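You operate a simulated robot arm through the tools that you are given. There is no shell and no other tool.

Carry out the task below with a simulated robot arm. There is one attempt and no reset: what you move stays moved.

JOB
The spacer ring is too hot: let it cool before you lift it out.
Fine: dial to OFF, lid open, wait till the warmer shows 40 C or less, lay the ring on the bench's edge by the stub shaft, shut the lid.

Only the result counts: the job must be done as asked and must still hold three seconds after the hand-in. Knocking over, shifting, dropping, spilling or breaking anything else fails it. Lids that push on must go on centred and level and be pressed home; caps that screw on are set level and turned clockwise until they are tight.

ROBOT AND FRAMES
A 7-joint arm with a two-finger parallel gripper, fixed in place. Base frame: the origin is on the floor under the middle of its stand, x ahead of it, y to its left, z up; the work surface is at about z = 0.9. Readings come in m, rad, newtons and seconds.
It reaches about 0.964 m from its shoulder. Its first joint turns from -2.897 to 2.897 rad. Payload 1.57 kg.
Tool frame: the origin (TCP) lies between the finger pads and is the grasp point; the fingertips stand 0.03 m ahead of it; z points along the fingers, y is the line along which they close. Largest opening 0.11 m; finger width 0.024, thickness 0.012; the body of the gripper, 0.048 by 0.112 m, starts 0.078 m behind the TCP.
Orientation is that of the tool frame in the base frame, as a unit quaternion [w, x, y, z]. With the fingers straight down and closing along the base's y, the tool's x points along the base's -x, its y along +y and its z along -z.

CONTROLS
- The arm moves only by the tool apply_moves. Its argument "moves" is a list of rows, each a list of 7 numbers: the opening, from 0 (shut) to 1 (fully open), then the shift along the base's x, y, z in units of 20 mm (1.0 is 20 mm), then the turn, a rotation vector about the base's x, y, z in units of 8 degrees (1.0 is 8 degrees). In form: [[hand, tx, ty, tz, ax, ay, az], ...]. A call has 1 to 20 rows; each row shifts and turns the commanded pose from where the row before left it. A call with a number of a shift or a turn outside -1 to 1 is refused whole. A row lasts 0.2 s, in which the tool goes at most 0.05 m and 0.15 rad; a call with a longer step from one row to the next is refused whole, and so is a gripper value outside its range. Where a pose cannot be reached the arm comes as near as it can. A force on the tool above 40 N (or 10 N above the force at the start of the call, whichever is more), or a blocked arm, ends the call early, and 0.2 s more pass. The fingers move at their own pace (about 0.108 m/s each) and stop on an object; they squeeze with about 37 N. The grip force told is the motor's: it shows also when the fingers shut on nothing. Time passes only in rows, and 0.2 s behind the last, so rows that do not move let the fingers close. The reply holds the time, the measured pose of the TCP, the force on the tool along the base axes, the opening and the grip force, in the units named above and with some noise, with the torque about the TCP (base axes, N m) and any sound that the robot's microphone picked up.
- Cameras (640 x 400 px; columns grow to the right, rows downward): "scene" is fixed at [0.3994, -0.5023, 1.6622]; the picture's right is [0.63, -0.78, 0.00], its down [-0.64, -0.52, -0.57] and it looks along [0.44, 0.36, -0.82] (base axes); focal length 277 px, centre (320, 200). "wrist" rides on the gripper at [0.07, 0.016, -0.141] in the tool frame; the picture's right is [-0.23, 0.97, 0.00], its down [-0.85, -0.20, -0.48] and it looks along [-0.47, -0.11, 0.88] (tool axes); focal length 222 px, centre (320, 200). There is no depth. A picture from a camera that has moved, and an enlarged one, comes with that camera's place and axes in the base frame and with its lens.
- capture(camera): a new picture of that camera. The clock stands still meanwhile.
- lift_body(by): slides the trunk up (or, below 0, down) by that many m; the arm rides with it, the base frame stays. It gives what a move gives, with no picture.
- zoom(camera, box): a new picture of the part [left, top, right, bottom] of that camera's present view, enlarged. The clock stands still meanwhile.
- hand_in(): hands the job in; it is judged then, once.

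Nothing tells you positions but the pictures and the camera data. Unless the task says otherwise, let go and move clear before handing in.

The tools are called after "Emit:" as a command line: name --pt "numbers of a row" for each row, then --argument value for the rest, lists and objects as JSON in quotes. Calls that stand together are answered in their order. apply_moves: Moves the arm, as the interface text tells. Its arguments: {"type":"object","properties":{"moves":{"type":"array","items":{"type":"array","items":{"type":"number"}}}},"required":["moves"]} The other tools are called the same way: lift_body (by) moves the trunk up or down; capture (camera) takes a picture; zoom (camera, box) takes an enlarged picture of a part of a camera's view; hand_in () hands the job in.

At the start:

```text
time_s: 0.0
eef_pos: [0.5427, -0.2007, 1.4054]
tool_rot: [0.001, -0.001, 1.0, -0.001]
ft_force: [0.0, -0.1, -0.3]
moment: [-0.01, 0.02, -0.02]
gripper_width: 0.1099
gripper_force: 0.0
trunk travel left (down, up): [-0.525, 0.085]
```

scene: 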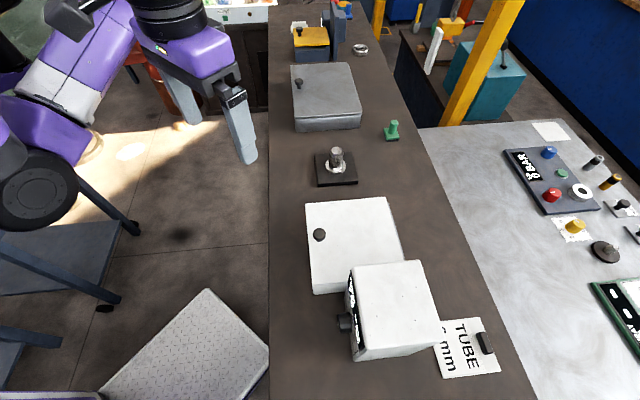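
wrist: 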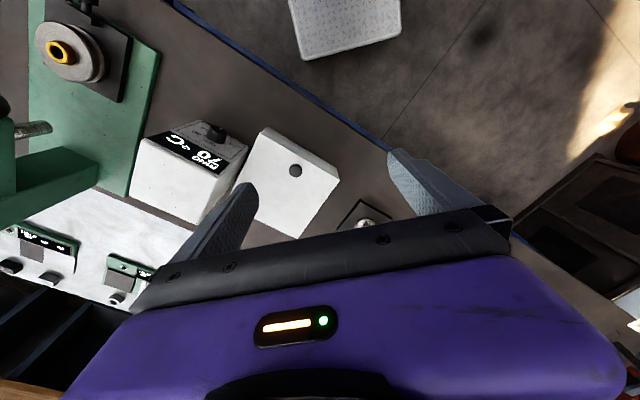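

I see a dark bench with a white warmer (a box with a display and dial, beside a lidded box), a stub shaft on a black plate, and a grey lidded box further along. I'll zoom in to identify things before I move.

Emit:
zoom --camera "scene" --box '[270, 180, 510, 390]'

Emit:
zoom --camera "scene" --box '[260, 0, 430, 200]'

Emit:
zoom --camera "wrist" --box '[120, 90, 400, 260]'

```text
1.90 times, centred on (390, 285) of scene
camera zoom: at [0.3994, -0.5023, 1.6622], right [0.63, -0.78, 0.0], down [-0.64, -0.52, -0.57], along [0.44, 0.36, -0.82], focal length 527 px, centre (187, 38)
```

zoom: 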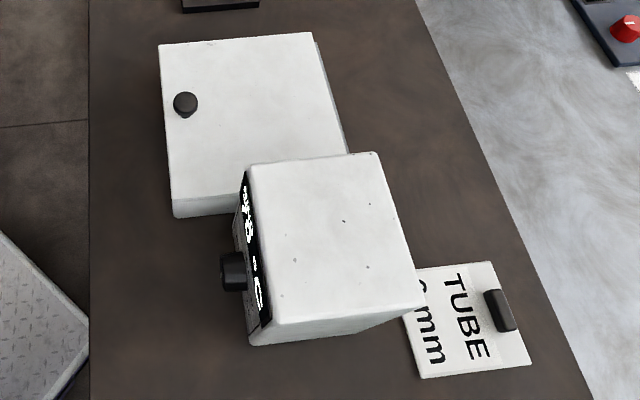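

```text
2.00 times, centred on (345, 100) of scene
camera zoom: at [0.3994, -0.5023, 1.6622], right [0.63, -0.78, 0.0], down [-0.64, -0.52, -0.57], along [0.44, 0.36, -0.82], focal length 554 px, centre (270, 400)
```

zoom: 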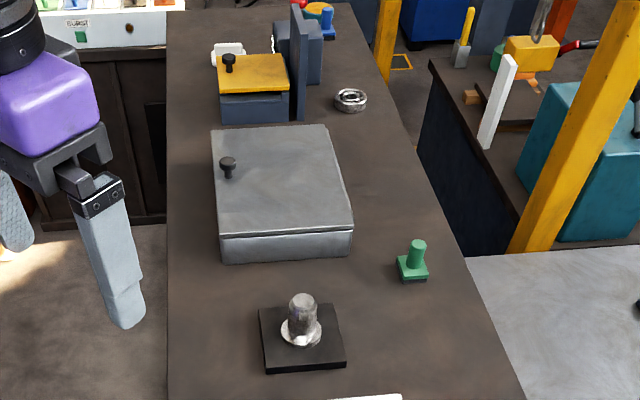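

```text
2.29 times, centred on (260, 175) of wrist
camera zoom: at [0.4734, -0.1833, 1.5465], right [0.23, 0.97, 0.0], down [0.86, -0.2, 0.48], along [0.47, -0.11, -0.88], focal length 508 px, centre (457, 257)
```

zoom: 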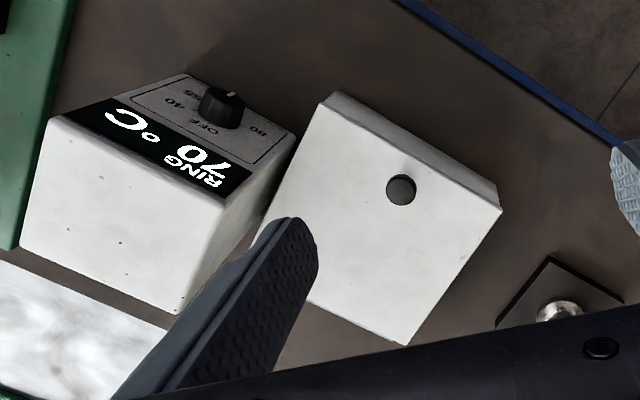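

The bench runs at about 45° to the base frame. The white box with the display reads "RING 70 °C", and the white lidded box beside it looks like its warming well. I'll turn the wrist 45° to square up with the bench and get a clearer look.

Emit:
apply_moves --pt "1 0 0 0 0 0 -1" --pt "1 0 0 0 0 0 -1" --pt "1 0 0 0 0 0 -1" --pt "1 0 0 0 0 0 -1" --pt "1 0 0 0 0 0 -1" --pt "1 0 0 0 0 0 -0.625"

Emit:
capture --camera "wrist"

Emit:
capture --camera "scene"

```text
time_s: 1.4
eef_pos: [0.542, -0.1998, 1.4049]
tool_rot: [0.0, 0.384, 0.924, 0.001]
ft_force: [-0.4, 0.0, 0.8]
moment: [0.0, 0.01, 0.0]
gripper_width: 0.1099
gripper_force: 0.0
trunk travel left (down, up): [-0.525, 0.085]
```

```text
taken
camera wrist: at [0.5054, -0.1386, 1.5466], right [0.85, 0.53, 0.0], down [0.46, -0.75, 0.48], along [0.25, -0.41, -0.88], focal length 222 px, centre (320, 200)
```

wrist: 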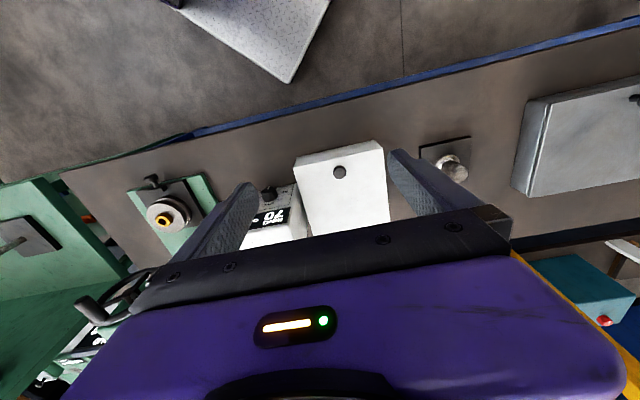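

```text
taken
```

scene: 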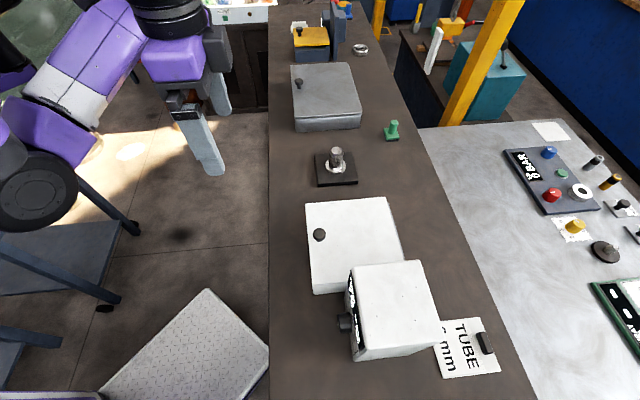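

The well's lid knob triangulates to about (0.656, -0.288, 1.02). I'll zoom in on the dial panel and the lid.

Emit:
zoom --camera "wrist" --box '[230, 130, 330, 250]'

Emit:
zoom --camera "wrist" --box '[280, 110, 500, 240]'

Emit:
zoom --camera "scene" --box '[320, 250, 450, 370]'

Emit:
zoom --camera "scene" --box '[280, 0, 400, 75]'

```text
3.33 times, centred on (280, 190) of wrist
camera zoom: at [0.5054, -0.1386, 1.5466], right [0.85, 0.53, 0.0], down [0.46, -0.75, 0.48], along [0.25, -0.41, -0.88], focal length 740 px, centre (453, 233)
```

zoom: 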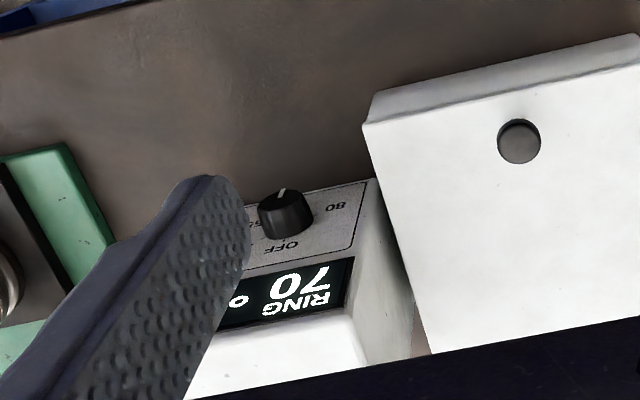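

```text
2.91 times, centred on (390, 175) of wrist
camera zoom: at [0.5054, -0.1386, 1.5466], right [0.85, 0.53, 0.0], down [0.46, -0.75, 0.48], along [0.25, -0.41, -0.88], focal length 646 px, centre (116, 273)
```

zoom: 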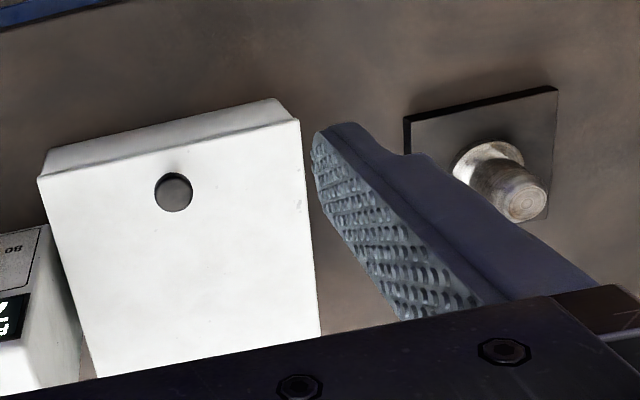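

```text
3.33 times, centred on (385, 310) of scene
camera zoom: at [0.3994, -0.5023, 1.6622], right [0.63, -0.78, 0.0], down [-0.64, -0.52, -0.57], along [0.44, 0.36, -0.82], focal length 923 px, centre (103, -167)
```

zoom: 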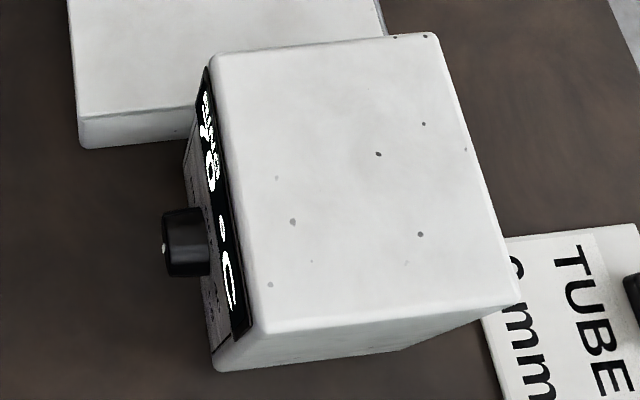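

```text
5.33 times, centred on (340, 38) of scene
camera zoom: at [0.3994, -0.5023, 1.6622], right [0.63, -0.78, 0.0], down [-0.64, -0.52, -0.57], along [0.44, 0.36, -0.82], focal length 1476 px, centre (213, 1067)
```

zoom: 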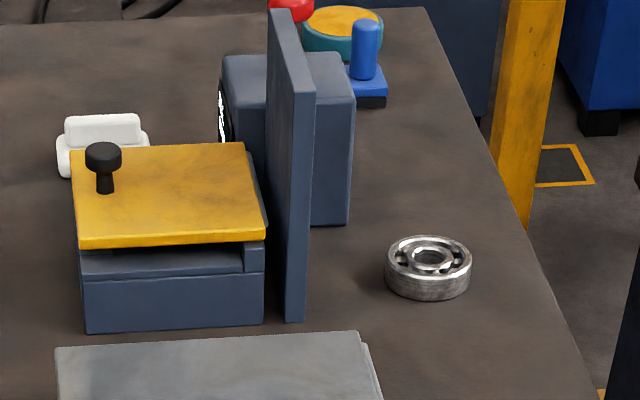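

The warmer's panel is vertical. Its dial is at about (0.534, -0.462, 0.984), with its axis pointing along the bench normal, and it sits to the right of the lidded well. Next I'll stage in front of the panel with the wrist turned so the camera is on its side, then tilt to face the dial.

Emit:
apply_moves --pt "1 -0.64 -0.49 -0.5 0 0 0.9375" --pt "1 -0.64 -0.49 -0.5 0 0 0.9375" --pt "1 -0.64 -0.49 -0.5 0 0 0.9375" --pt "1 -0.64 -0.49 -0.5 0 0 0.9375" --pt "1 -0.64 -0.49 -0.5 0 0 0.9375" --pt "1 -0.64 -0.49 -0.5 0 0 0.9375" --pt "1 -0.64 -0.49 -0.5 0 0 0.9375" --pt "1 -0.64 -0.49 -0.5 0 0 0.9375" --pt "1 -0.64 -0.49 -0.5 0 0 0.9375" --pt "1 -0.64 -0.49 -0.5 0 0 0.9375" --pt "1 -0.64 -0.49 -0.5 0 0 0.9375" --pt "1 -0.64 -0.49 -0.5 0 0 0.9375"

Emit:
capture --camera "wrist"

Emit:
capture --camera "scene"

```text
time_s: 2.7
eef_pos: [0.4798, -0.2503, 1.352]
tool_rot: [0.0, 0.045, 0.999, 0.001]
ft_force: [1.6, 0.1, -0.4]
moment: [0.09, 0.19, 0.03]
gripper_width: 0.11
gripper_force: 0.1
trunk travel left (down, up): [-0.525, 0.085]
stopped in row 6: the force on the tool passed its limit at 92 N (the readings are from after the stop); the commanded pose is now the measured one
```

```text
taken
camera wrist: at [0.4114, -0.2282, 1.4942], right [0.32, 0.95, 0.0], down [0.83, -0.28, 0.48], along [0.45, -0.15, -0.88], focal length 222 px, centre (320, 200)
```

wrist: 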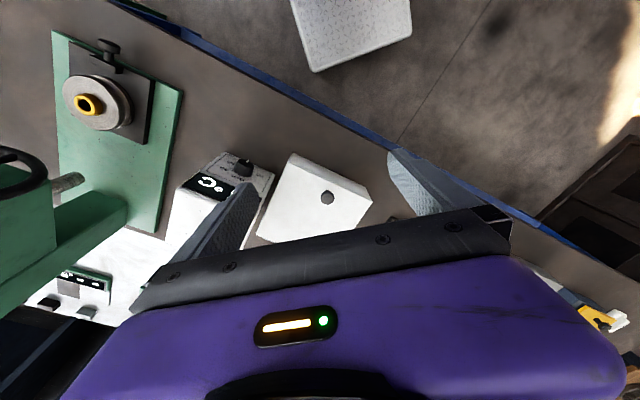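

```text
taken
```

scene: 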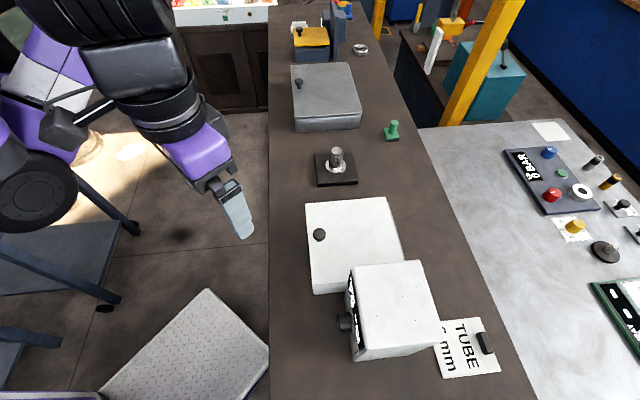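

The call stopped early on a force spike. Nothing is near the tool, so it was probably the arm's own posture shifting. I'll continue with small, slow steps and watch the forces.

Emit:
apply_moves --pt "1 0 0 0 0 0 0" --pt "1 -0.2 -0.3 -0.3 0 0 0.3" --pt "1 -0.2 -0.3 -0.3 0 0 0.3" --pt "1 -0.2 -0.3 -0.3 0 0 0.3" --pt "1 -0.2 -0.3 -0.3 0 0 0.3"

Emit:
capture --camera "scene"

```text
time_s: 3.3
eef_pos: [0.4791, -0.2523, 1.3498]
tool_rot: [-0.001, 0.036, 0.999, 0.002]
ft_force: [1.2, -0.1, -1.3]
moment: [0.06, 0.13, 0.01]
gripper_width: 0.1097
gripper_force: 0.0
trunk travel left (down, up): [-0.525, 0.085]
stopped in row 2: the force on the tool passed its limit at 53 N (the readings are from after the stop); the commanded pose is now the measured one
```

```text
taken
```

scene: 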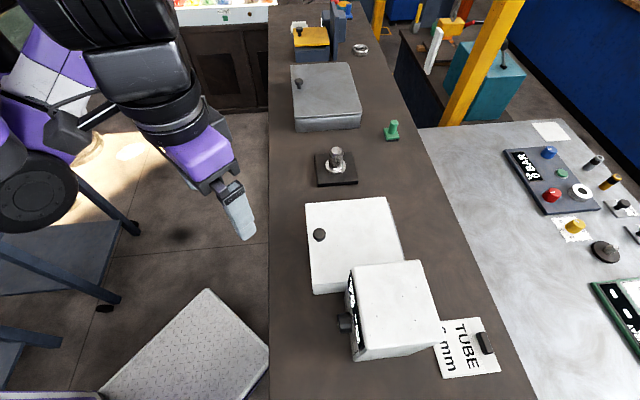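

The tool is being blocked, apparently by the robot's own arm. I'll look at how the arm is folded.

Emit:
zoom --camera "scene" --box '[0, 0, 320, 400]'

Emit:
zoom --camera "scene" --box '[0, 0, 270, 260]'

```text
1.00 times, centred on (160, 200) of scene (not enlarged: the box is as wide or as high as the picture)
camera zoom: at [0.3994, -0.5023, 1.6622], right [0.63, -0.78, 0.0], down [-0.64, -0.52, -0.57], along [0.44, 0.36, -0.82], focal length 277 px, centre (480, 200)
```

zoom: 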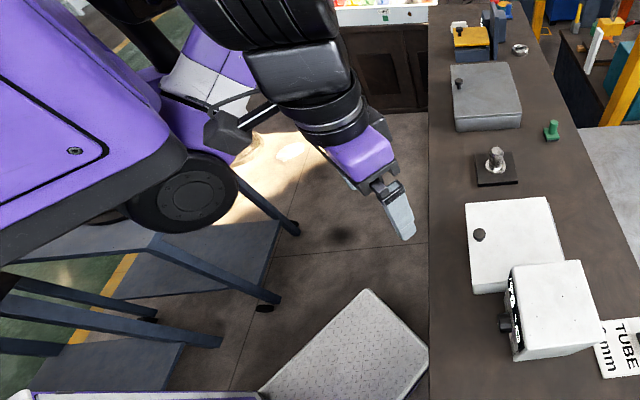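

```text
1.54 times, centred on (135, 130) of scene
camera zoom: at [0.3994, -0.5023, 1.6622], right [0.63, -0.78, 0.0], down [-0.64, -0.52, -0.57], along [0.44, 0.36, -0.82], focal length 426 px, centre (605, 308)
```

zoom: 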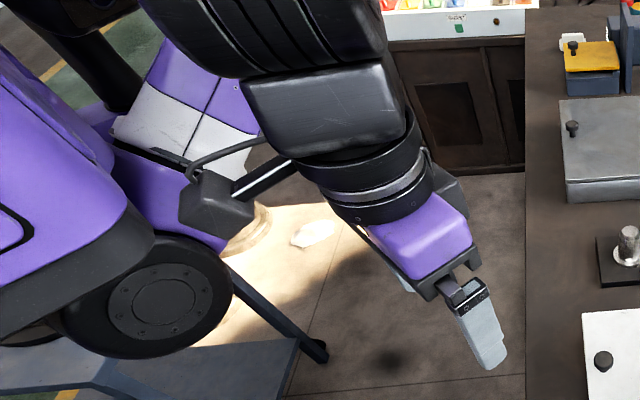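

The wrist camera box is touching the robot's own body. I'll check the area further left before I pick a way out.

Emit:
zoom --camera "scene" --box '[0, 0, 20, 400]'

Emit:
zoom --camera "scene" --box '[0, 0, 320, 10]'

```text
1.00 times, centred on (10, 200) of scene (not enlarged: the box is as wide or as high as the picture)
camera zoom: at [0.3994, -0.5023, 1.6622], right [0.63, -0.78, 0.0], down [-0.64, -0.52, -0.57], along [0.44, 0.36, -0.82], focal length 277 px, centre (630, 200)
```

zoom: 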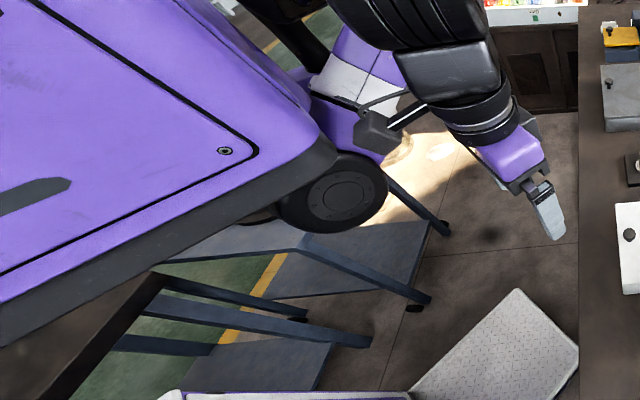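

```text
2.00 times, centred on (160, 5) of scene
camera zoom: at [0.3994, -0.5023, 1.6622], right [0.63, -0.78, 0.0], down [-0.64, -0.52, -0.57], along [0.44, 0.36, -0.82], focal length 554 px, centre (640, 590)
```

zoom: 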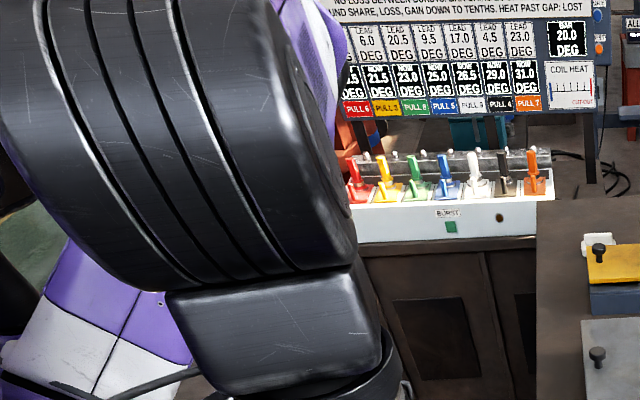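

The camera box was pressing against the robot's torso. I'll back out away from the body, over the bench at a safe height, and turn the wrist there.

Emit:
apply_moves --pt "1 0.5 -0.4 0.5 0 0 0" --pt "1 0.8 -0.5 0.5 0 0 0" --pt "1 0.8 -0.5 0.3 0 0 0" --pt "1 0.8 -0.5 0.2 0 0 0" --pt "1 0.6 -0.5 0 0 0 0" --pt "1 0.6 -0.5 0 0 0 0" --pt "1 0.6 -0.5 0 0 0 0"

Emit:
zoom --camera "scene" --box '[0, 0, 320, 400]'

```text
time_s: 4.9
eef_pos: [0.5727, -0.3217, 1.3806]
tool_rot: [-0.001, 0.036, 0.999, 0.002]
ft_force: [-0.1, 0.4, 0.9]
moment: [-0.01, -0.01, 0.02]
gripper_width: 0.1101
gripper_force: 0.0
trunk travel left (down, up): [-0.525, 0.085]
```

```text
1.00 times, centred on (160, 200) of scene (not enlarged: the box is as wide or as high as the picture)
camera zoom: at [0.3994, -0.5023, 1.6622], right [0.63, -0.78, 0.0], down [-0.64, -0.52, -0.57], along [0.44, 0.36, -0.82], focal length 277 px, centre (480, 200)
```

zoom: 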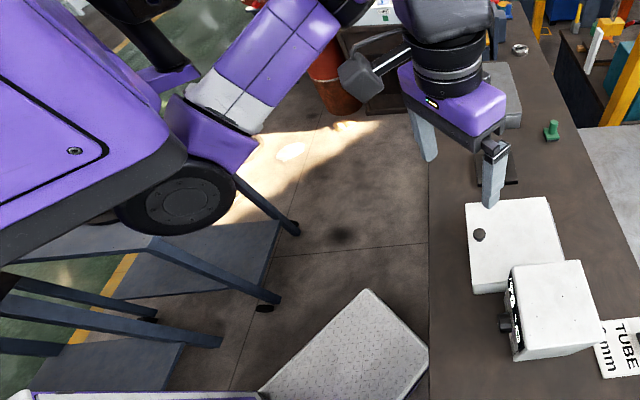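

The hand is free again. I'll yaw it about 49° so the camera faces right along the bench, and slide it toward the warmer's panel line.

Emit:
apply_moves --pt "1 0 0 0 0 0 0.5" --pt "1 0 0 0 0 0 0.8" --pt "1 0 0 0 0 0 0.8" --pt "1 0 0 0 0 0 0.8" --pt "1 0 0 0 0 0 0.8" --pt "1 0 0 0 0 0 0.8" --pt "1 0 0 0 0 0 0.8" --pt "1 0 0 0 0 0 0.84" --pt "1 0 0 0 0 0 0"

Emit:
zoom --camera "scene" --box '[0, 0, 320, 400]'

Emit:
capture --camera "wrist"

```text
time_s: 6.9
eef_pos: [0.5739, -0.3199, 1.3807]
tool_rot: [-0.001, -0.383, 0.924, 0.002]
ft_force: [-0.9, 0.6, -0.1]
moment: [-0.03, 0.0, 0.01]
gripper_width: 0.11
gripper_force: 0.1
trunk travel left (down, up): [-0.525, 0.085]
```

```text
1.00 times, centred on (160, 200) of scene (not enlarged: the box is as wide or as high as the picture)
camera zoom: at [0.3994, -0.5023, 1.6622], right [0.63, -0.78, 0.0], down [-0.64, -0.52, -0.57], along [0.44, 0.36, -0.82], focal length 277 px, centre (480, 200)
```

zoom: 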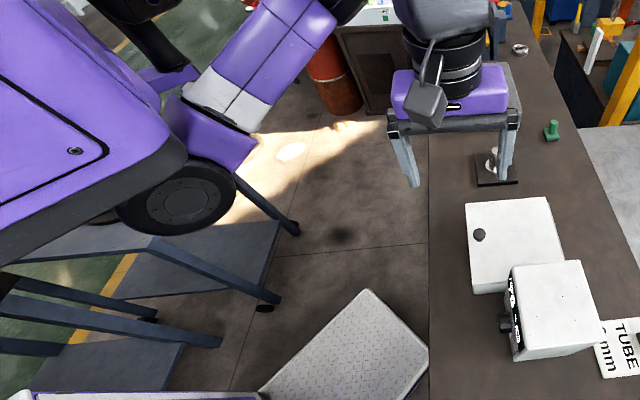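

```text
taken
camera wrist: at [0.5136, -0.3588, 1.5219], right [-0.53, 0.85, 0.0], down [0.75, 0.46, 0.48], along [0.4, 0.26, -0.88], focal length 222 px, centre (320, 200)
```

wrist: 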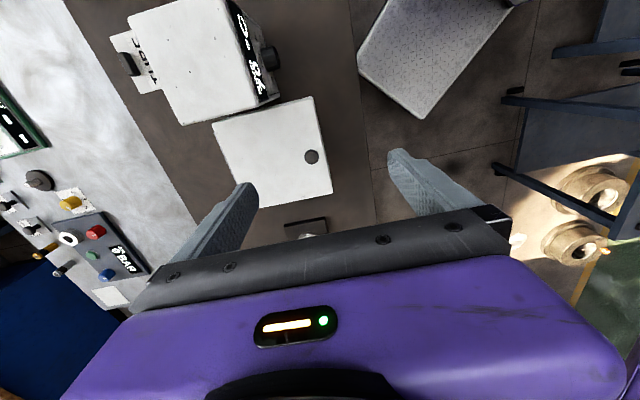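

The yaw worked. Next I'll slide along the bench toward the dial's line and tilt the fingers forward, staying high above the warmer.

Emit:
apply_moves --pt "1 -0.12 -0.9 0 -0.4 -0.4 0" --pt "1 -0.12 -0.9 0 -0.5 -0.5 0" --pt "1 -0.12 -0.9 0 -0.5 -0.5 0" --pt "1 -0.12 -0.9 0 -0.5 -0.5 0" --pt "1 -0.12 -0.9 0 -0.5 -0.5 0" --pt "1 -0.12 -0.9 0 -0.5 -0.5 0" --pt "1 -0.12 -0.9 0 -0.5 -0.5 0" --pt "1 -0.12 -0.9 0 -0.5 -0.5 0" --pt "1 0 0 0 0 0 0"

Emit:
zoom --camera "scene" --box '[0, 0, 320, 400]'

Emit:
capture --camera "wrist"

```text
time_s: 8.9
eef_pos: [0.5531, -0.4655, 1.3799]
tool_rot: [0.142, -0.355, 0.857, -0.345]
ft_force: [-0.2, -0.2, -0.1]
moment: [0.04, 0.0, 0.02]
gripper_width: 0.1103
gripper_force: 0.1
trunk travel left (down, up): [-0.525, 0.085]
```

```text
1.00 times, centred on (160, 200) of scene (not enlarged: the box is as wide or as high as the picture)
camera zoom: at [0.3994, -0.5023, 1.6622], right [0.63, -0.78, 0.0], down [-0.64, -0.52, -0.57], along [0.44, 0.36, -0.82], focal length 277 px, centre (480, 200)
```

zoom: 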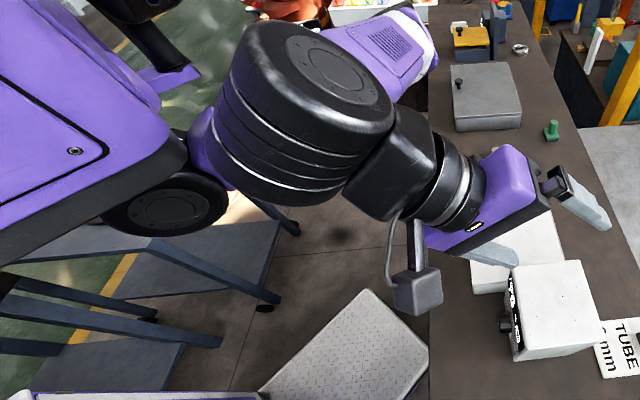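

```text
taken
camera wrist: at [0.4274, -0.4365, 1.4718], right [-0.34, 0.66, -0.68], down [0.47, 0.74, 0.48], along [0.82, -0.16, -0.56], focal length 222 px, centre (320, 200)
```

wrist: 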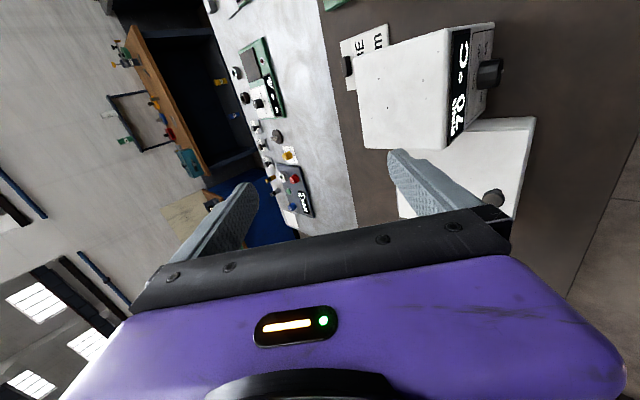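

The tilt is halfway done and clear so far. I'll finish tilting to horizontal while coming down a little, still above the warmer top.

Emit:
apply_moves --pt "1 0 0 -0.5 -0.5 -0.5 0" --pt "1 0 0 -0.5 -0.6 -0.6 0" --pt "1 0 0 -0.5 -0.6 -0.6 0" --pt "1 0 0 -0.5 -0.6 -0.6 0" --pt "1 0 0 -0.5 -0.6 -0.6 0" --pt "1 0 0 -0.5 -0.6 -0.6 0" --pt "1 0 0 -0.5 -0.55 -0.55 0" --pt "1 0 0 0 0 0 0"

Emit:
zoom --camera "scene" --box '[0, 0, 320, 400]'

Emit:
capture --camera "wrist"

```text
time_s: 10.7
eef_pos: [0.5533, -0.464, 1.3099]
tool_rot: [0.269, -0.271, 0.655, -0.652]
ft_force: [0.8, -0.2, 0.1]
moment: [0.01, -0.02, -0.01]
gripper_width: 0.11
gripper_force: 0.1
trunk travel left (down, up): [-0.525, 0.085]
```

```text
1.00 times, centred on (160, 200) of scene (not enlarged: the box is as wide or as high as the picture)
camera zoom: at [0.3994, -0.5023, 1.6622], right [0.63, -0.78, 0.0], down [-0.64, -0.52, -0.57], along [0.44, 0.36, -0.82], focal length 277 px, centre (480, 200)
```

zoom: 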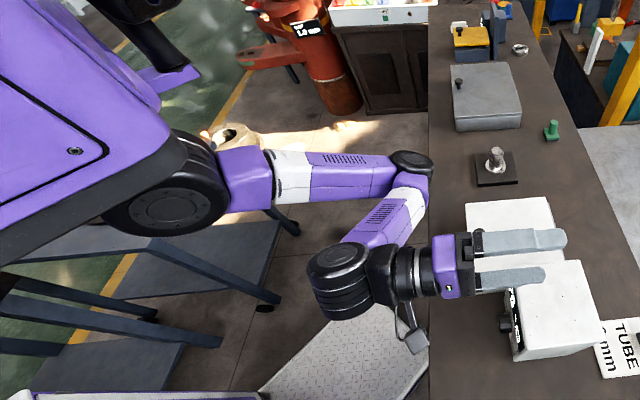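

```text
taken
camera wrist: at [0.405, -0.4138, 1.2942], right [0.16, 0.16, -0.97], down [0.27, 0.94, 0.2], along [0.95, -0.29, 0.11], focal length 222 px, centre (320, 200)
```

wrist: 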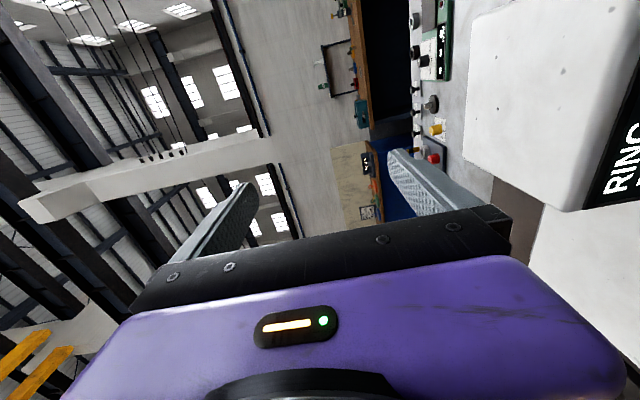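

The hand is now horizontal and pointed at the panel side. I'll raise the trunk a little to give the elbow more height, then retreat from the panel and come down in stages.

Emit:
lift_body --by 0.08

Emit:
apply_moves --pt "0.8 -0.5 0.5 -0.5 0 0 0" --pt "0.8 -0.5 0.5 -0.5 0 0 0" --pt "0.8 -0.5 0.5 -0.7 0 0 0" --pt "0.8 -0.5 0.5 -0.7 0 0 0" --pt "0.8 -0.5 0.5 -0.7 0 0 0" --pt "0.8 -0.5 0.5 -0.7 0 0 0" --pt "0.8 -0.4 0.4 -0.7 0 0 0" --pt "0.8 0 0 0 0 0 0"

Emit:
zoom --camera "scene" --box '[0, 0, 320, 400]'

Emit:
capture --camera "wrist"

```text
time_s: 11.8
eef_pos: [0.5543, -0.4641, 1.391]
tool_rot: [0.27, -0.272, 0.655, -0.652]
ft_force: [-0.4, -0.2, -0.5]
moment: [0.0, -0.01, 0.01]
gripper_width: 0.1099
gripper_force: 0.0
trunk travel left (down, up): [-0.605, 0.005]
```

```text
time_s: 13.6
eef_pos: [0.4892, -0.419, 1.2913]
tool_rot: [0.27, -0.273, 0.654, -0.652]
ft_force: [0.4, 0.5, 0.2]
moment: [-0.04, 0.01, -0.01]
gripper_width: 0.0878
gripper_force: 0.0
out of reach, approached as far as the arm can: row 3, 4, 5, 6
trunk travel left (down, up): [-0.605, 0.005]
```

```text
1.00 times, centred on (160, 200) of scene (not enlarged: the box is as wide or as high as the picture)
camera zoom: at [0.3994, -0.5023, 1.6622], right [0.63, -0.78, 0.0], down [-0.64, -0.52, -0.57], along [0.44, 0.36, -0.82], focal length 277 px, centre (480, 200)
```

zoom: 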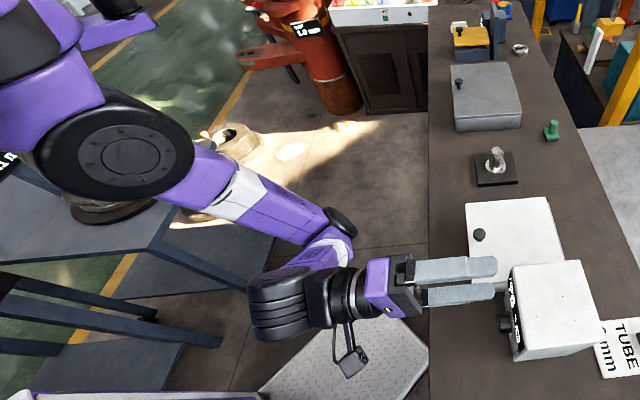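

```text
taken
camera wrist: at [0.339, -0.3677, 1.2761], right [0.16, 0.16, -0.97], down [0.27, 0.94, 0.2], along [0.95, -0.29, 0.11], focal length 222 px, centre (320, 200)
```

wrist: 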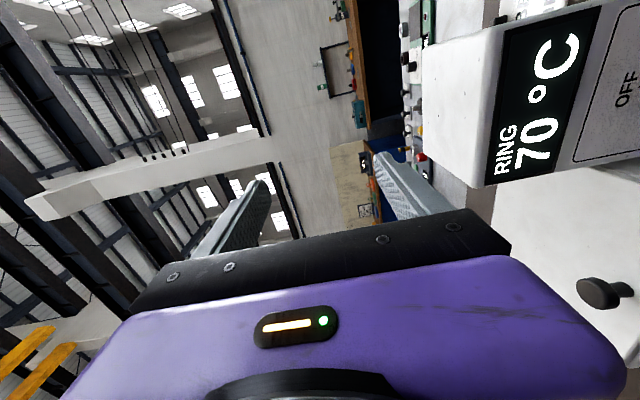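

The panel reads "RING 70 °C", with the OFF label beside the dial. The lateral alignment is good, so I'll keep descending in front of the panel and watch the elbow.

Emit:
apply_moves --pt "0.8 -0.1 0.1 -0.6 0 0 0" --pt "0.8 -0.1 0.1 -0.7 0 0 0" --pt "0.8 -0.1 0.1 -0.7 0 0 0" --pt "0.8 -0.1 0.1 -0.7 0 0 0" --pt "0.8 0 0 -0.7 0 0 0" --pt "0.8 0 0 -0.7 0 0 0" --pt "0.8 0 0 -0.7 0 0 0" --pt "0.8 0 0 0 0 0 0"

Emit:
zoom --camera "scene" --box '[0, 0, 320, 400]'

Emit:
capture --camera "wrist"

```text
time_s: 15.4
eef_pos: [0.4797, -0.409, 1.1957]
tool_rot: [0.27, -0.272, 0.655, -0.652]
ft_force: [0.7, -0.7, 0.1]
moment: [0.0, 0.04, -0.01]
gripper_width: 0.0879
gripper_force: 0.0
trunk travel left (down, up): [-0.605, 0.005]
```

```text
1.00 times, centred on (160, 200) of scene (not enlarged: the box is as wide or as high as the picture)
camera zoom: at [0.3994, -0.5023, 1.6622], right [0.63, -0.78, 0.0], down [-0.64, -0.52, -0.57], along [0.44, 0.36, -0.82], focal length 277 px, centre (480, 200)
```

zoom: 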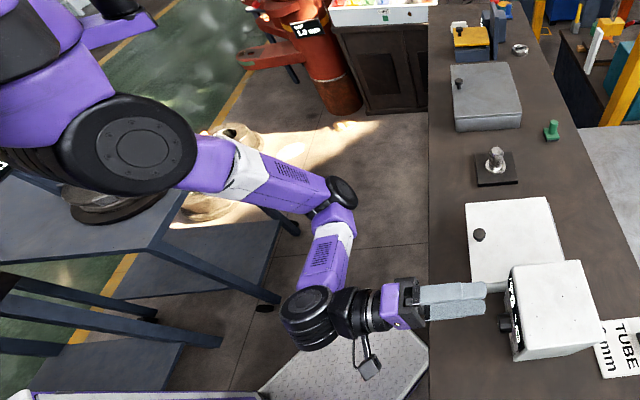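

```text
taken
camera wrist: at [0.3316, -0.3584, 1.1806], right [0.16, 0.16, -0.97], down [0.27, 0.94, 0.2], along [0.95, -0.29, 0.1], focal length 222 px, centre (320, 200)
```

wrist: 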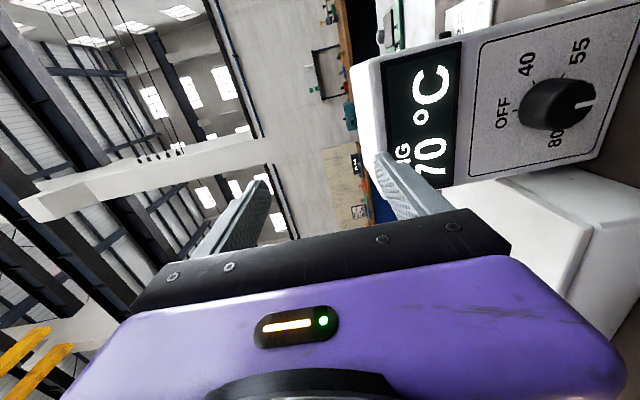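

I can see the dial clearly now. I'll zoom in on its labels and pointer.

Emit:
zoom --camera "wrist" --box '[460, 20, 640, 180]'

```text
2.50 times, centred on (550, 100) of wrist
camera zoom: at [0.3316, -0.3584, 1.1806], right [0.16, 0.16, -0.97], down [0.27, 0.94, 0.2], along [0.95, -0.29, 0.1], focal length 555 px, centre (-255, 450)
```

zoom: 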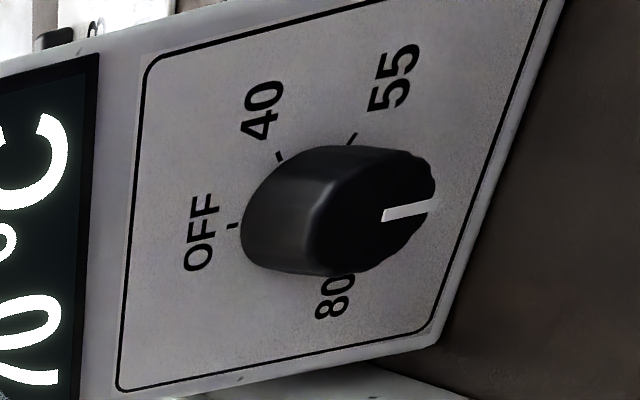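

The dial layout is OFF at 12 o'clock, 40 at about 60°, 55 at about 120°, and the pointer at 6 o'clock. The dial centre is about b=0.050 along the bench, z≈0.973. So I need about 180° counter-clockwise, and I'll check the wrist roll range in free air before gripping.

Emit:
apply_moves --pt "0.6 0 0 -0.6 0 0 0" --pt "0.6 0 0 -0.7 0 0 0" --pt "0.6 0 0 -0.7 0 0 0" --pt "0.6 0 0 -0.7 0 0 0" --pt "0.6 0 0 -0.7 0 0 0" --pt "0.6 0 0 -0.7 0 0 0" --pt "0.6 0 0 -0.7 0 0 0" --pt "0.6 0 0 0 0 0 0"

Emit:
zoom --camera "scene" --box '[0, 0, 320, 400]'

Emit:
capture --camera "wrist"

```text
time_s: 17.2
eef_pos: [0.48, -0.4087, 1.0994]
tool_rot: [0.27, -0.272, 0.655, -0.652]
ft_force: [-0.7, 0.2, -0.7]
moment: [-0.01, 0.01, 0.0]
gripper_width: 0.066
gripper_force: 0.1
trunk travel left (down, up): [-0.605, 0.005]
```

```text
1.00 times, centred on (160, 200) of scene (not enlarged: the box is as wide or as high as the picture)
camera zoom: at [0.3994, -0.5023, 1.6622], right [0.63, -0.78, 0.0], down [-0.64, -0.52, -0.57], along [0.44, 0.36, -0.82], focal length 277 px, centre (480, 200)
```

zoom: 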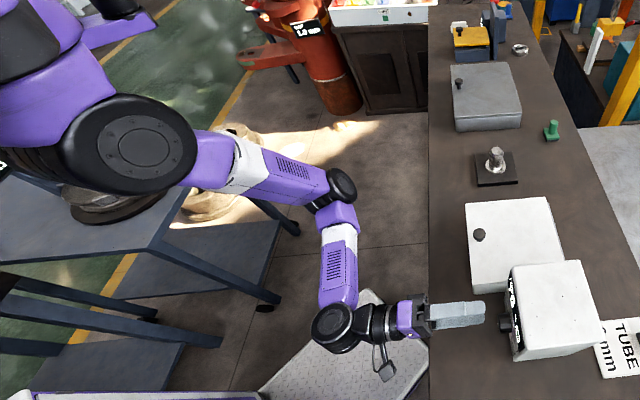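

```text
taken
camera wrist: at [0.3313, -0.3581, 1.0846], right [0.16, 0.16, -0.97], down [0.27, 0.94, 0.2], along [0.95, -0.29, 0.1], focal length 222 px, centre (320, 200)
```

wrist: 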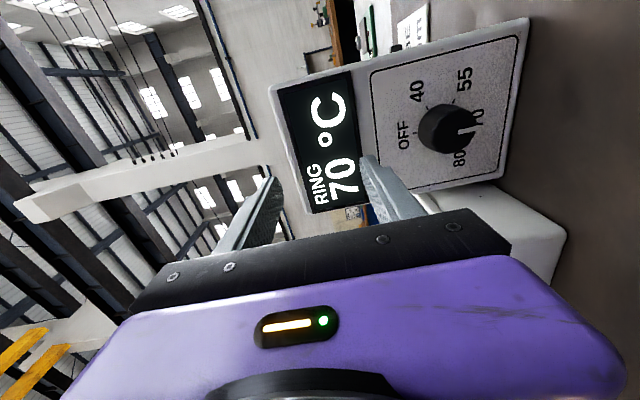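

The elbow is clear and the labels read OFF, 40, 55, 70, 80. I'll test a 90° counter-clockwise roll here in free air.

Emit:
apply_moves --pt "0.6 0 0 0 -0.5 0.5 0" --pt "0.6 0 0 0 -0.6 0.6 0" --pt "0.6 0 0 0 -0.6 0.6 0" --pt "0.6 0 0 0 -0.6 0.6 0" --pt "0.6 0 0 0 -0.6 0.6 0" --pt "0.6 0 0 0 -0.6 0.6 0" --pt "0.6 0 0 0 -0.6 0.6 0" --pt "0.6 0 0 0 -0.6 0.6 0" --pt "0.6 0 0 0 -0.6 0.6 0" --pt "0.6 0 0 0 -0.6 0.6 0" --pt "0.6 0 0 0 -0.6 0.6 0" --pt "0.6 0 0 0 -0.6 0.6 0" --pt "0.6 0 0 0 -0.6 0.6 0" --pt "0.6 0 0 0 -0.255 0.255 0" --pt "0.6 0 0 0 0 0 0"

Emit:
zoom --camera "scene" --box '[0, 0, 320, 400]'

Emit:
capture --camera "wrist"

```text
time_s: 20.4
eef_pos: [0.5499, -0.4652, 1.2911]
tool_rot: [0.256, 0.641, -0.284, 0.665]
ft_force: [-0.4, -0.1, 0.0]
moment: [-0.04, -0.01, -0.02]
gripper_width: 0.0658
gripper_force: 0.1
out of reach, approached as far as the arm can: row 1, 2, 3, 4, 5, 6, 7, 8, 9, 10
trunk travel left (down, up): [-0.605, 0.005]
```

```text
1.00 times, centred on (160, 200) of scene (not enlarged: the box is as wide or as high as the picture)
camera zoom: at [0.3994, -0.5023, 1.6622], right [0.63, -0.78, 0.0], down [-0.64, -0.52, -0.57], along [0.44, 0.36, -0.82], focal length 277 px, centre (480, 200)
```

zoom: 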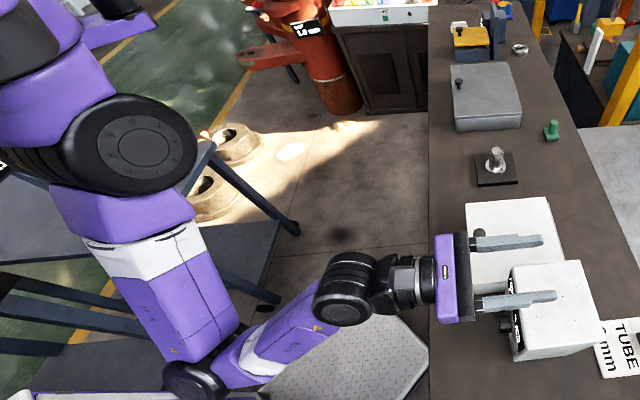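

```text
taken
camera wrist: at [0.4346, -0.3779, 1.3581], right [-0.68, -0.68, -0.28], down [-0.16, 0.5, -0.85], along [0.72, -0.53, -0.45], focal length 222 px, centre (320, 200)
```

wrist: 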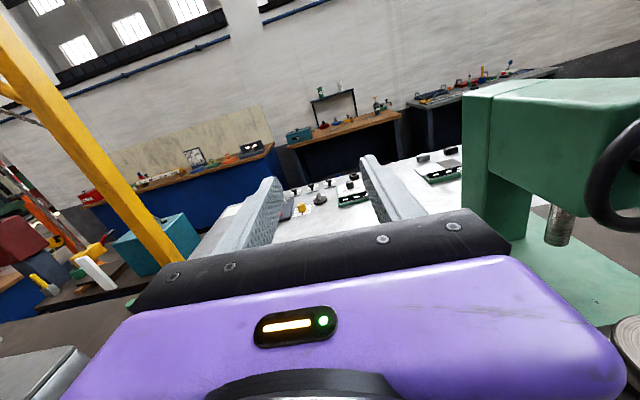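

The roll is done with the camera up, but the arm swapped to an elbow-down posture and drifted up to z=1.29. The elbow is now back near the torso, which suits this reach. I'll retreat and descend again gently in this posture.

Emit:
apply_moves --pt "0.6 -0.4 0.4 0 0 0 0" --pt "0.6 -0.5 0.5 0 0 0 0" --pt "0.6 -0.5 0.5 0 0 0 0" --pt "0.6 -0.5 0.5 0 0 0 0" --pt "0.6 -0.5 0.5 -0.2 0 0 0" --pt "0.6 -0.5 0.5 -0.5 0 0 0" --pt "0.6 -0.3 0.3 -0.5 0 0 0" --pt "0.6 0 0 0 0 0 0"

Emit:
zoom --camera "scene" --box '[0, 0, 320, 400]'

Emit:
capture --camera "wrist"

```text
time_s: 22.2
eef_pos: [0.4847, -0.4005, 1.2667]
tool_rot: [0.255, 0.641, -0.284, 0.665]
ft_force: [-0.7, 0.1, 0.4]
moment: [0.03, -0.05, -0.01]
gripper_width: 0.066
gripper_force: 0.1
trunk travel left (down, up): [-0.605, 0.005]
```

```text
1.00 times, centred on (160, 200) of scene (not enlarged: the box is as wide or as high as the picture)
camera zoom: at [0.3994, -0.5023, 1.6622], right [0.63, -0.78, 0.0], down [-0.64, -0.52, -0.57], along [0.44, 0.36, -0.82], focal length 277 px, centre (480, 200)
```

zoom: 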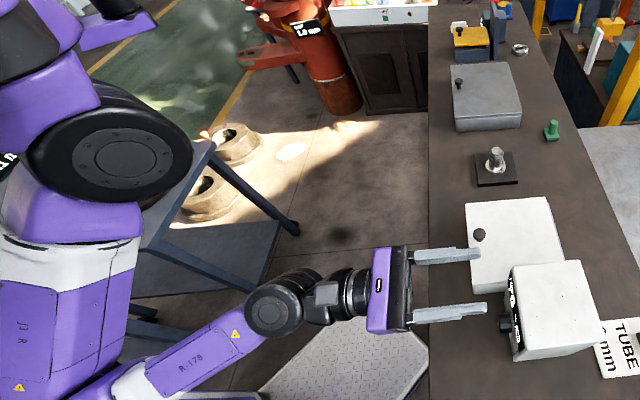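

```text
taken
camera wrist: at [0.3702, -0.3138, 1.3344], right [-0.68, -0.68, -0.28], down [-0.16, 0.5, -0.85], along [0.72, -0.53, -0.45], focal length 222 px, centre (320, 200)
```

wrist: 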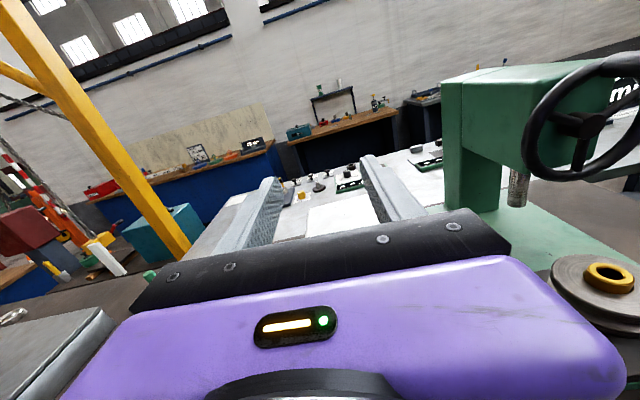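

The posture is stable and tracking the commands well. I'll continue down to z≈1.08.

Emit:
apply_moves --pt "0.6 -0.1 -0.1 -0.6 0 0 0" --pt "0.6 -0.1 -0.1 -0.7 0 0 0" --pt "0.6 -0.1 -0.1 -0.7 0 0 0" --pt "0.6 0 0 -0.7 0 0 0" --pt "0.6 0 0 -0.7 0 0 0" --pt "0.6 0 0 -0.7 0 0 0" --pt "0.6 0 0 -0.7 0 0 0" --pt "0.6 0 0 -0.7 0 0 0" --pt "0.6 0 0 -0.7 0 0 0" --pt "0.6 0 0 -0.7 0 0 0" --pt "0.6 0 0 -0.7 0 0 0" --pt "0.6 0 0 0 0 0 0"

Emit:
zoom --camera "scene" --box '[0, 0, 320, 400]'

Emit:
capture --camera "wrist"

```text
time_s: 24.8
eef_pos: [0.4801, -0.4072, 1.115]
tool_rot: [0.256, 0.641, -0.286, 0.665]
ft_force: [-0.2, 0.1, -0.6]
moment: [0.01, 0.01, 0.02]
gripper_width: 0.0659
gripper_force: 0.1
trunk travel left (down, up): [-0.605, 0.005]
```

```text
1.00 times, centred on (160, 200) of scene (not enlarged: the box is as wide or as high as the picture)
camera zoom: at [0.3994, -0.5023, 1.6622], right [0.63, -0.78, 0.0], down [-0.64, -0.52, -0.57], along [0.44, 0.36, -0.82], focal length 277 px, centre (480, 200)
```

zoom: 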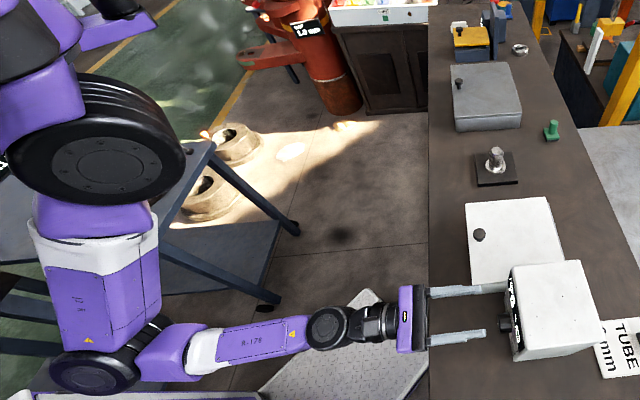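

```text
taken
camera wrist: at [0.3649, -0.3201, 1.1818], right [-0.68, -0.68, -0.28], down [-0.16, 0.5, -0.85], along [0.72, -0.53, -0.45], focal length 222 px, centre (320, 200)
```

wrist: 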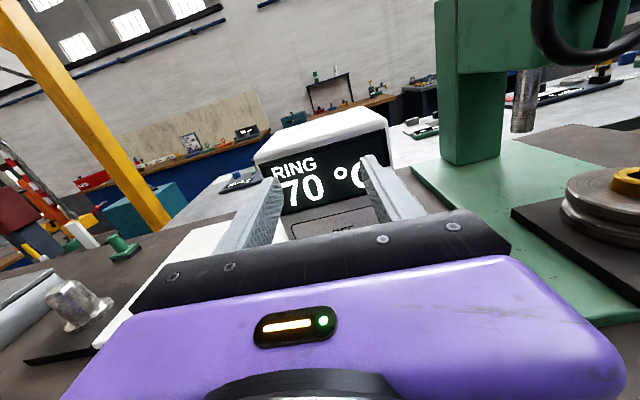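

This posture is good, and the display is readable behind the fingers. I'll test a 45° counter-clockwise roll from here.

Emit:
apply_moves --pt "0.6 0 0 0 -0.5 0.5 0" --pt "0.6 0 0 0 -0.5 0.5 0" --pt "0.6 0 0 0 -0.5 0.5 0" --pt "0.6 0 0 0 -0.5 0.5 0" --pt "0.6 0 0 0 0 0 0"

```text
time_s: 26.0
eef_pos: [0.4795, -0.4068, 1.1157]
tool_rot: [0.378, 0.686, -0.151, 0.603]
ft_force: [-0.1, -0.1, 0.4]
moment: [0.02, -0.01, 0.01]
gripper_width: 0.0658
gripper_force: 0.2
trunk travel left (down, up): [-0.605, 0.005]
```

Emit:
apply_moves --pt "0.6 0 0 0 -0.5 0.5 0" --pt "0.6 0 0 0 -0.5 0.5 0" --pt "0.6 0 0 0 -0.5 0.5 0" --pt "0.6 0 0 0 -0.5 0.5 0" --pt "0.6 0 0 0 -0.5 0.5 0" --pt "0.6 0 0 0 -0.5 0.5 0" --pt "0.6 0 0 0 0 0 0"

Emit:
zoom --camera "scene" --box '[0, 0, 320, 400]'

```text
time_s: 27.6
eef_pos: [0.4787, -0.4073, 1.1143]
tool_rot: [0.536, 0.702, 0.057, 0.466]
ft_force: [0.2, -0.6, 0.1]
moment: [0.0, -0.02, 0.01]
gripper_width: 0.066
gripper_force: 0.0
trunk travel left (down, up): [-0.605, 0.005]
```

```text
1.00 times, centred on (160, 200) of scene (not enlarged: the box is as wide or as high as the picture)
camera zoom: at [0.3994, -0.5023, 1.6622], right [0.63, -0.78, 0.0], down [-0.64, -0.52, -0.57], along [0.44, 0.36, -0.82], focal length 277 px, centre (480, 200)
```

zoom: 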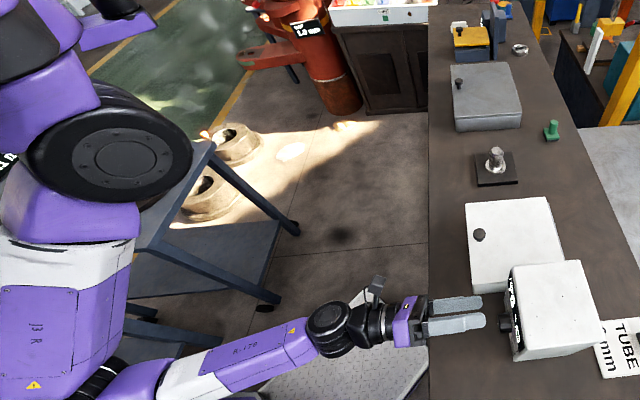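

Emit:
apply_moves --pt "0.6 0 0 0 -0.5 0.5 0" --pt "0.6 0 0 0 -0.5 0.5 0" --pt "0.6 0 0 0 -0.5 0.5 0" --pt "0.6 0 0 0 -0.5 0.5 0" --pt "0.6 0 0 0 -0.5 0.5 0" --pt "0.6 0 0 0 -0.4 0.4 0" --pt "0.6 0 0 0 0 0 0"

Emit:
zoom --camera "scene" --box '[0, 0, 320, 400]'

Emit:
capture --camera "wrist"

```text
time_s: 29.2
eef_pos: [0.4796, -0.4062, 1.1147]
tool_rot: [0.642, 0.659, 0.255, 0.296]
ft_force: [1.1, -0.5, 0.4]
moment: [-0.03, 0.0, 0.01]
gripper_width: 0.0658
gripper_force: 0.1
trunk travel left (down, up): [-0.605, 0.005]
```

```text
1.00 times, centred on (160, 200) of scene (not enlarged: the box is as wide or as high as the picture)
camera zoom: at [0.3994, -0.5023, 1.6622], right [0.63, -0.78, 0.0], down [-0.64, -0.52, -0.57], along [0.44, 0.36, -0.82], focal length 277 px, centre (480, 200)
```

zoom: 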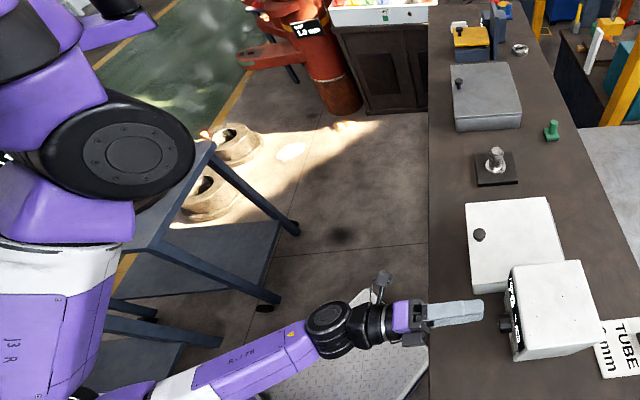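

```text
taken
camera wrist: at [0.4257, -0.259, 1.1359], right [-0.2, -0.21, 0.96], down [-0.93, -0.27, -0.25], along [0.31, -0.94, -0.14], focal length 222 px, centre (320, 200)
```

wrist: 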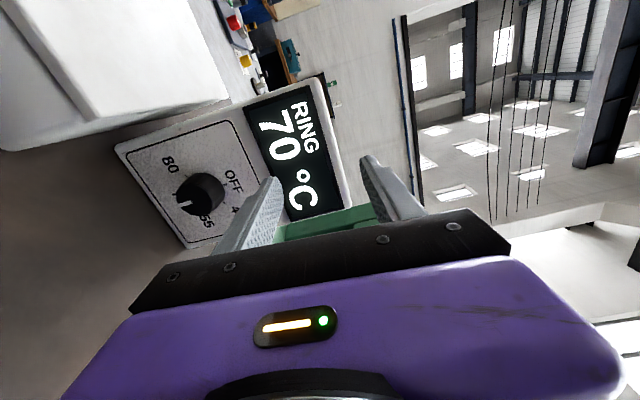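

A counter-clockwise roll from camera-up to camera-left (90°) works smoothly, so I can turn the dial in two 90° grips. I'll zoom in on the dial to refine its position.

Emit:
zoom --camera "wrist" --box '[110, 110, 270, 250]'

```text
2.86 times, centred on (190, 180) of wrist
camera zoom: at [0.4257, -0.259, 1.1359], right [-0.2, -0.21, 0.96], down [-0.93, -0.27, -0.25], along [0.31, -0.94, -0.14], focal length 635 px, centre (691, 257)
```

zoom: 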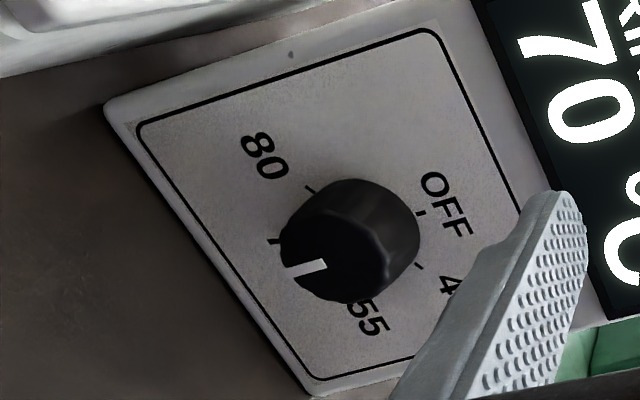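

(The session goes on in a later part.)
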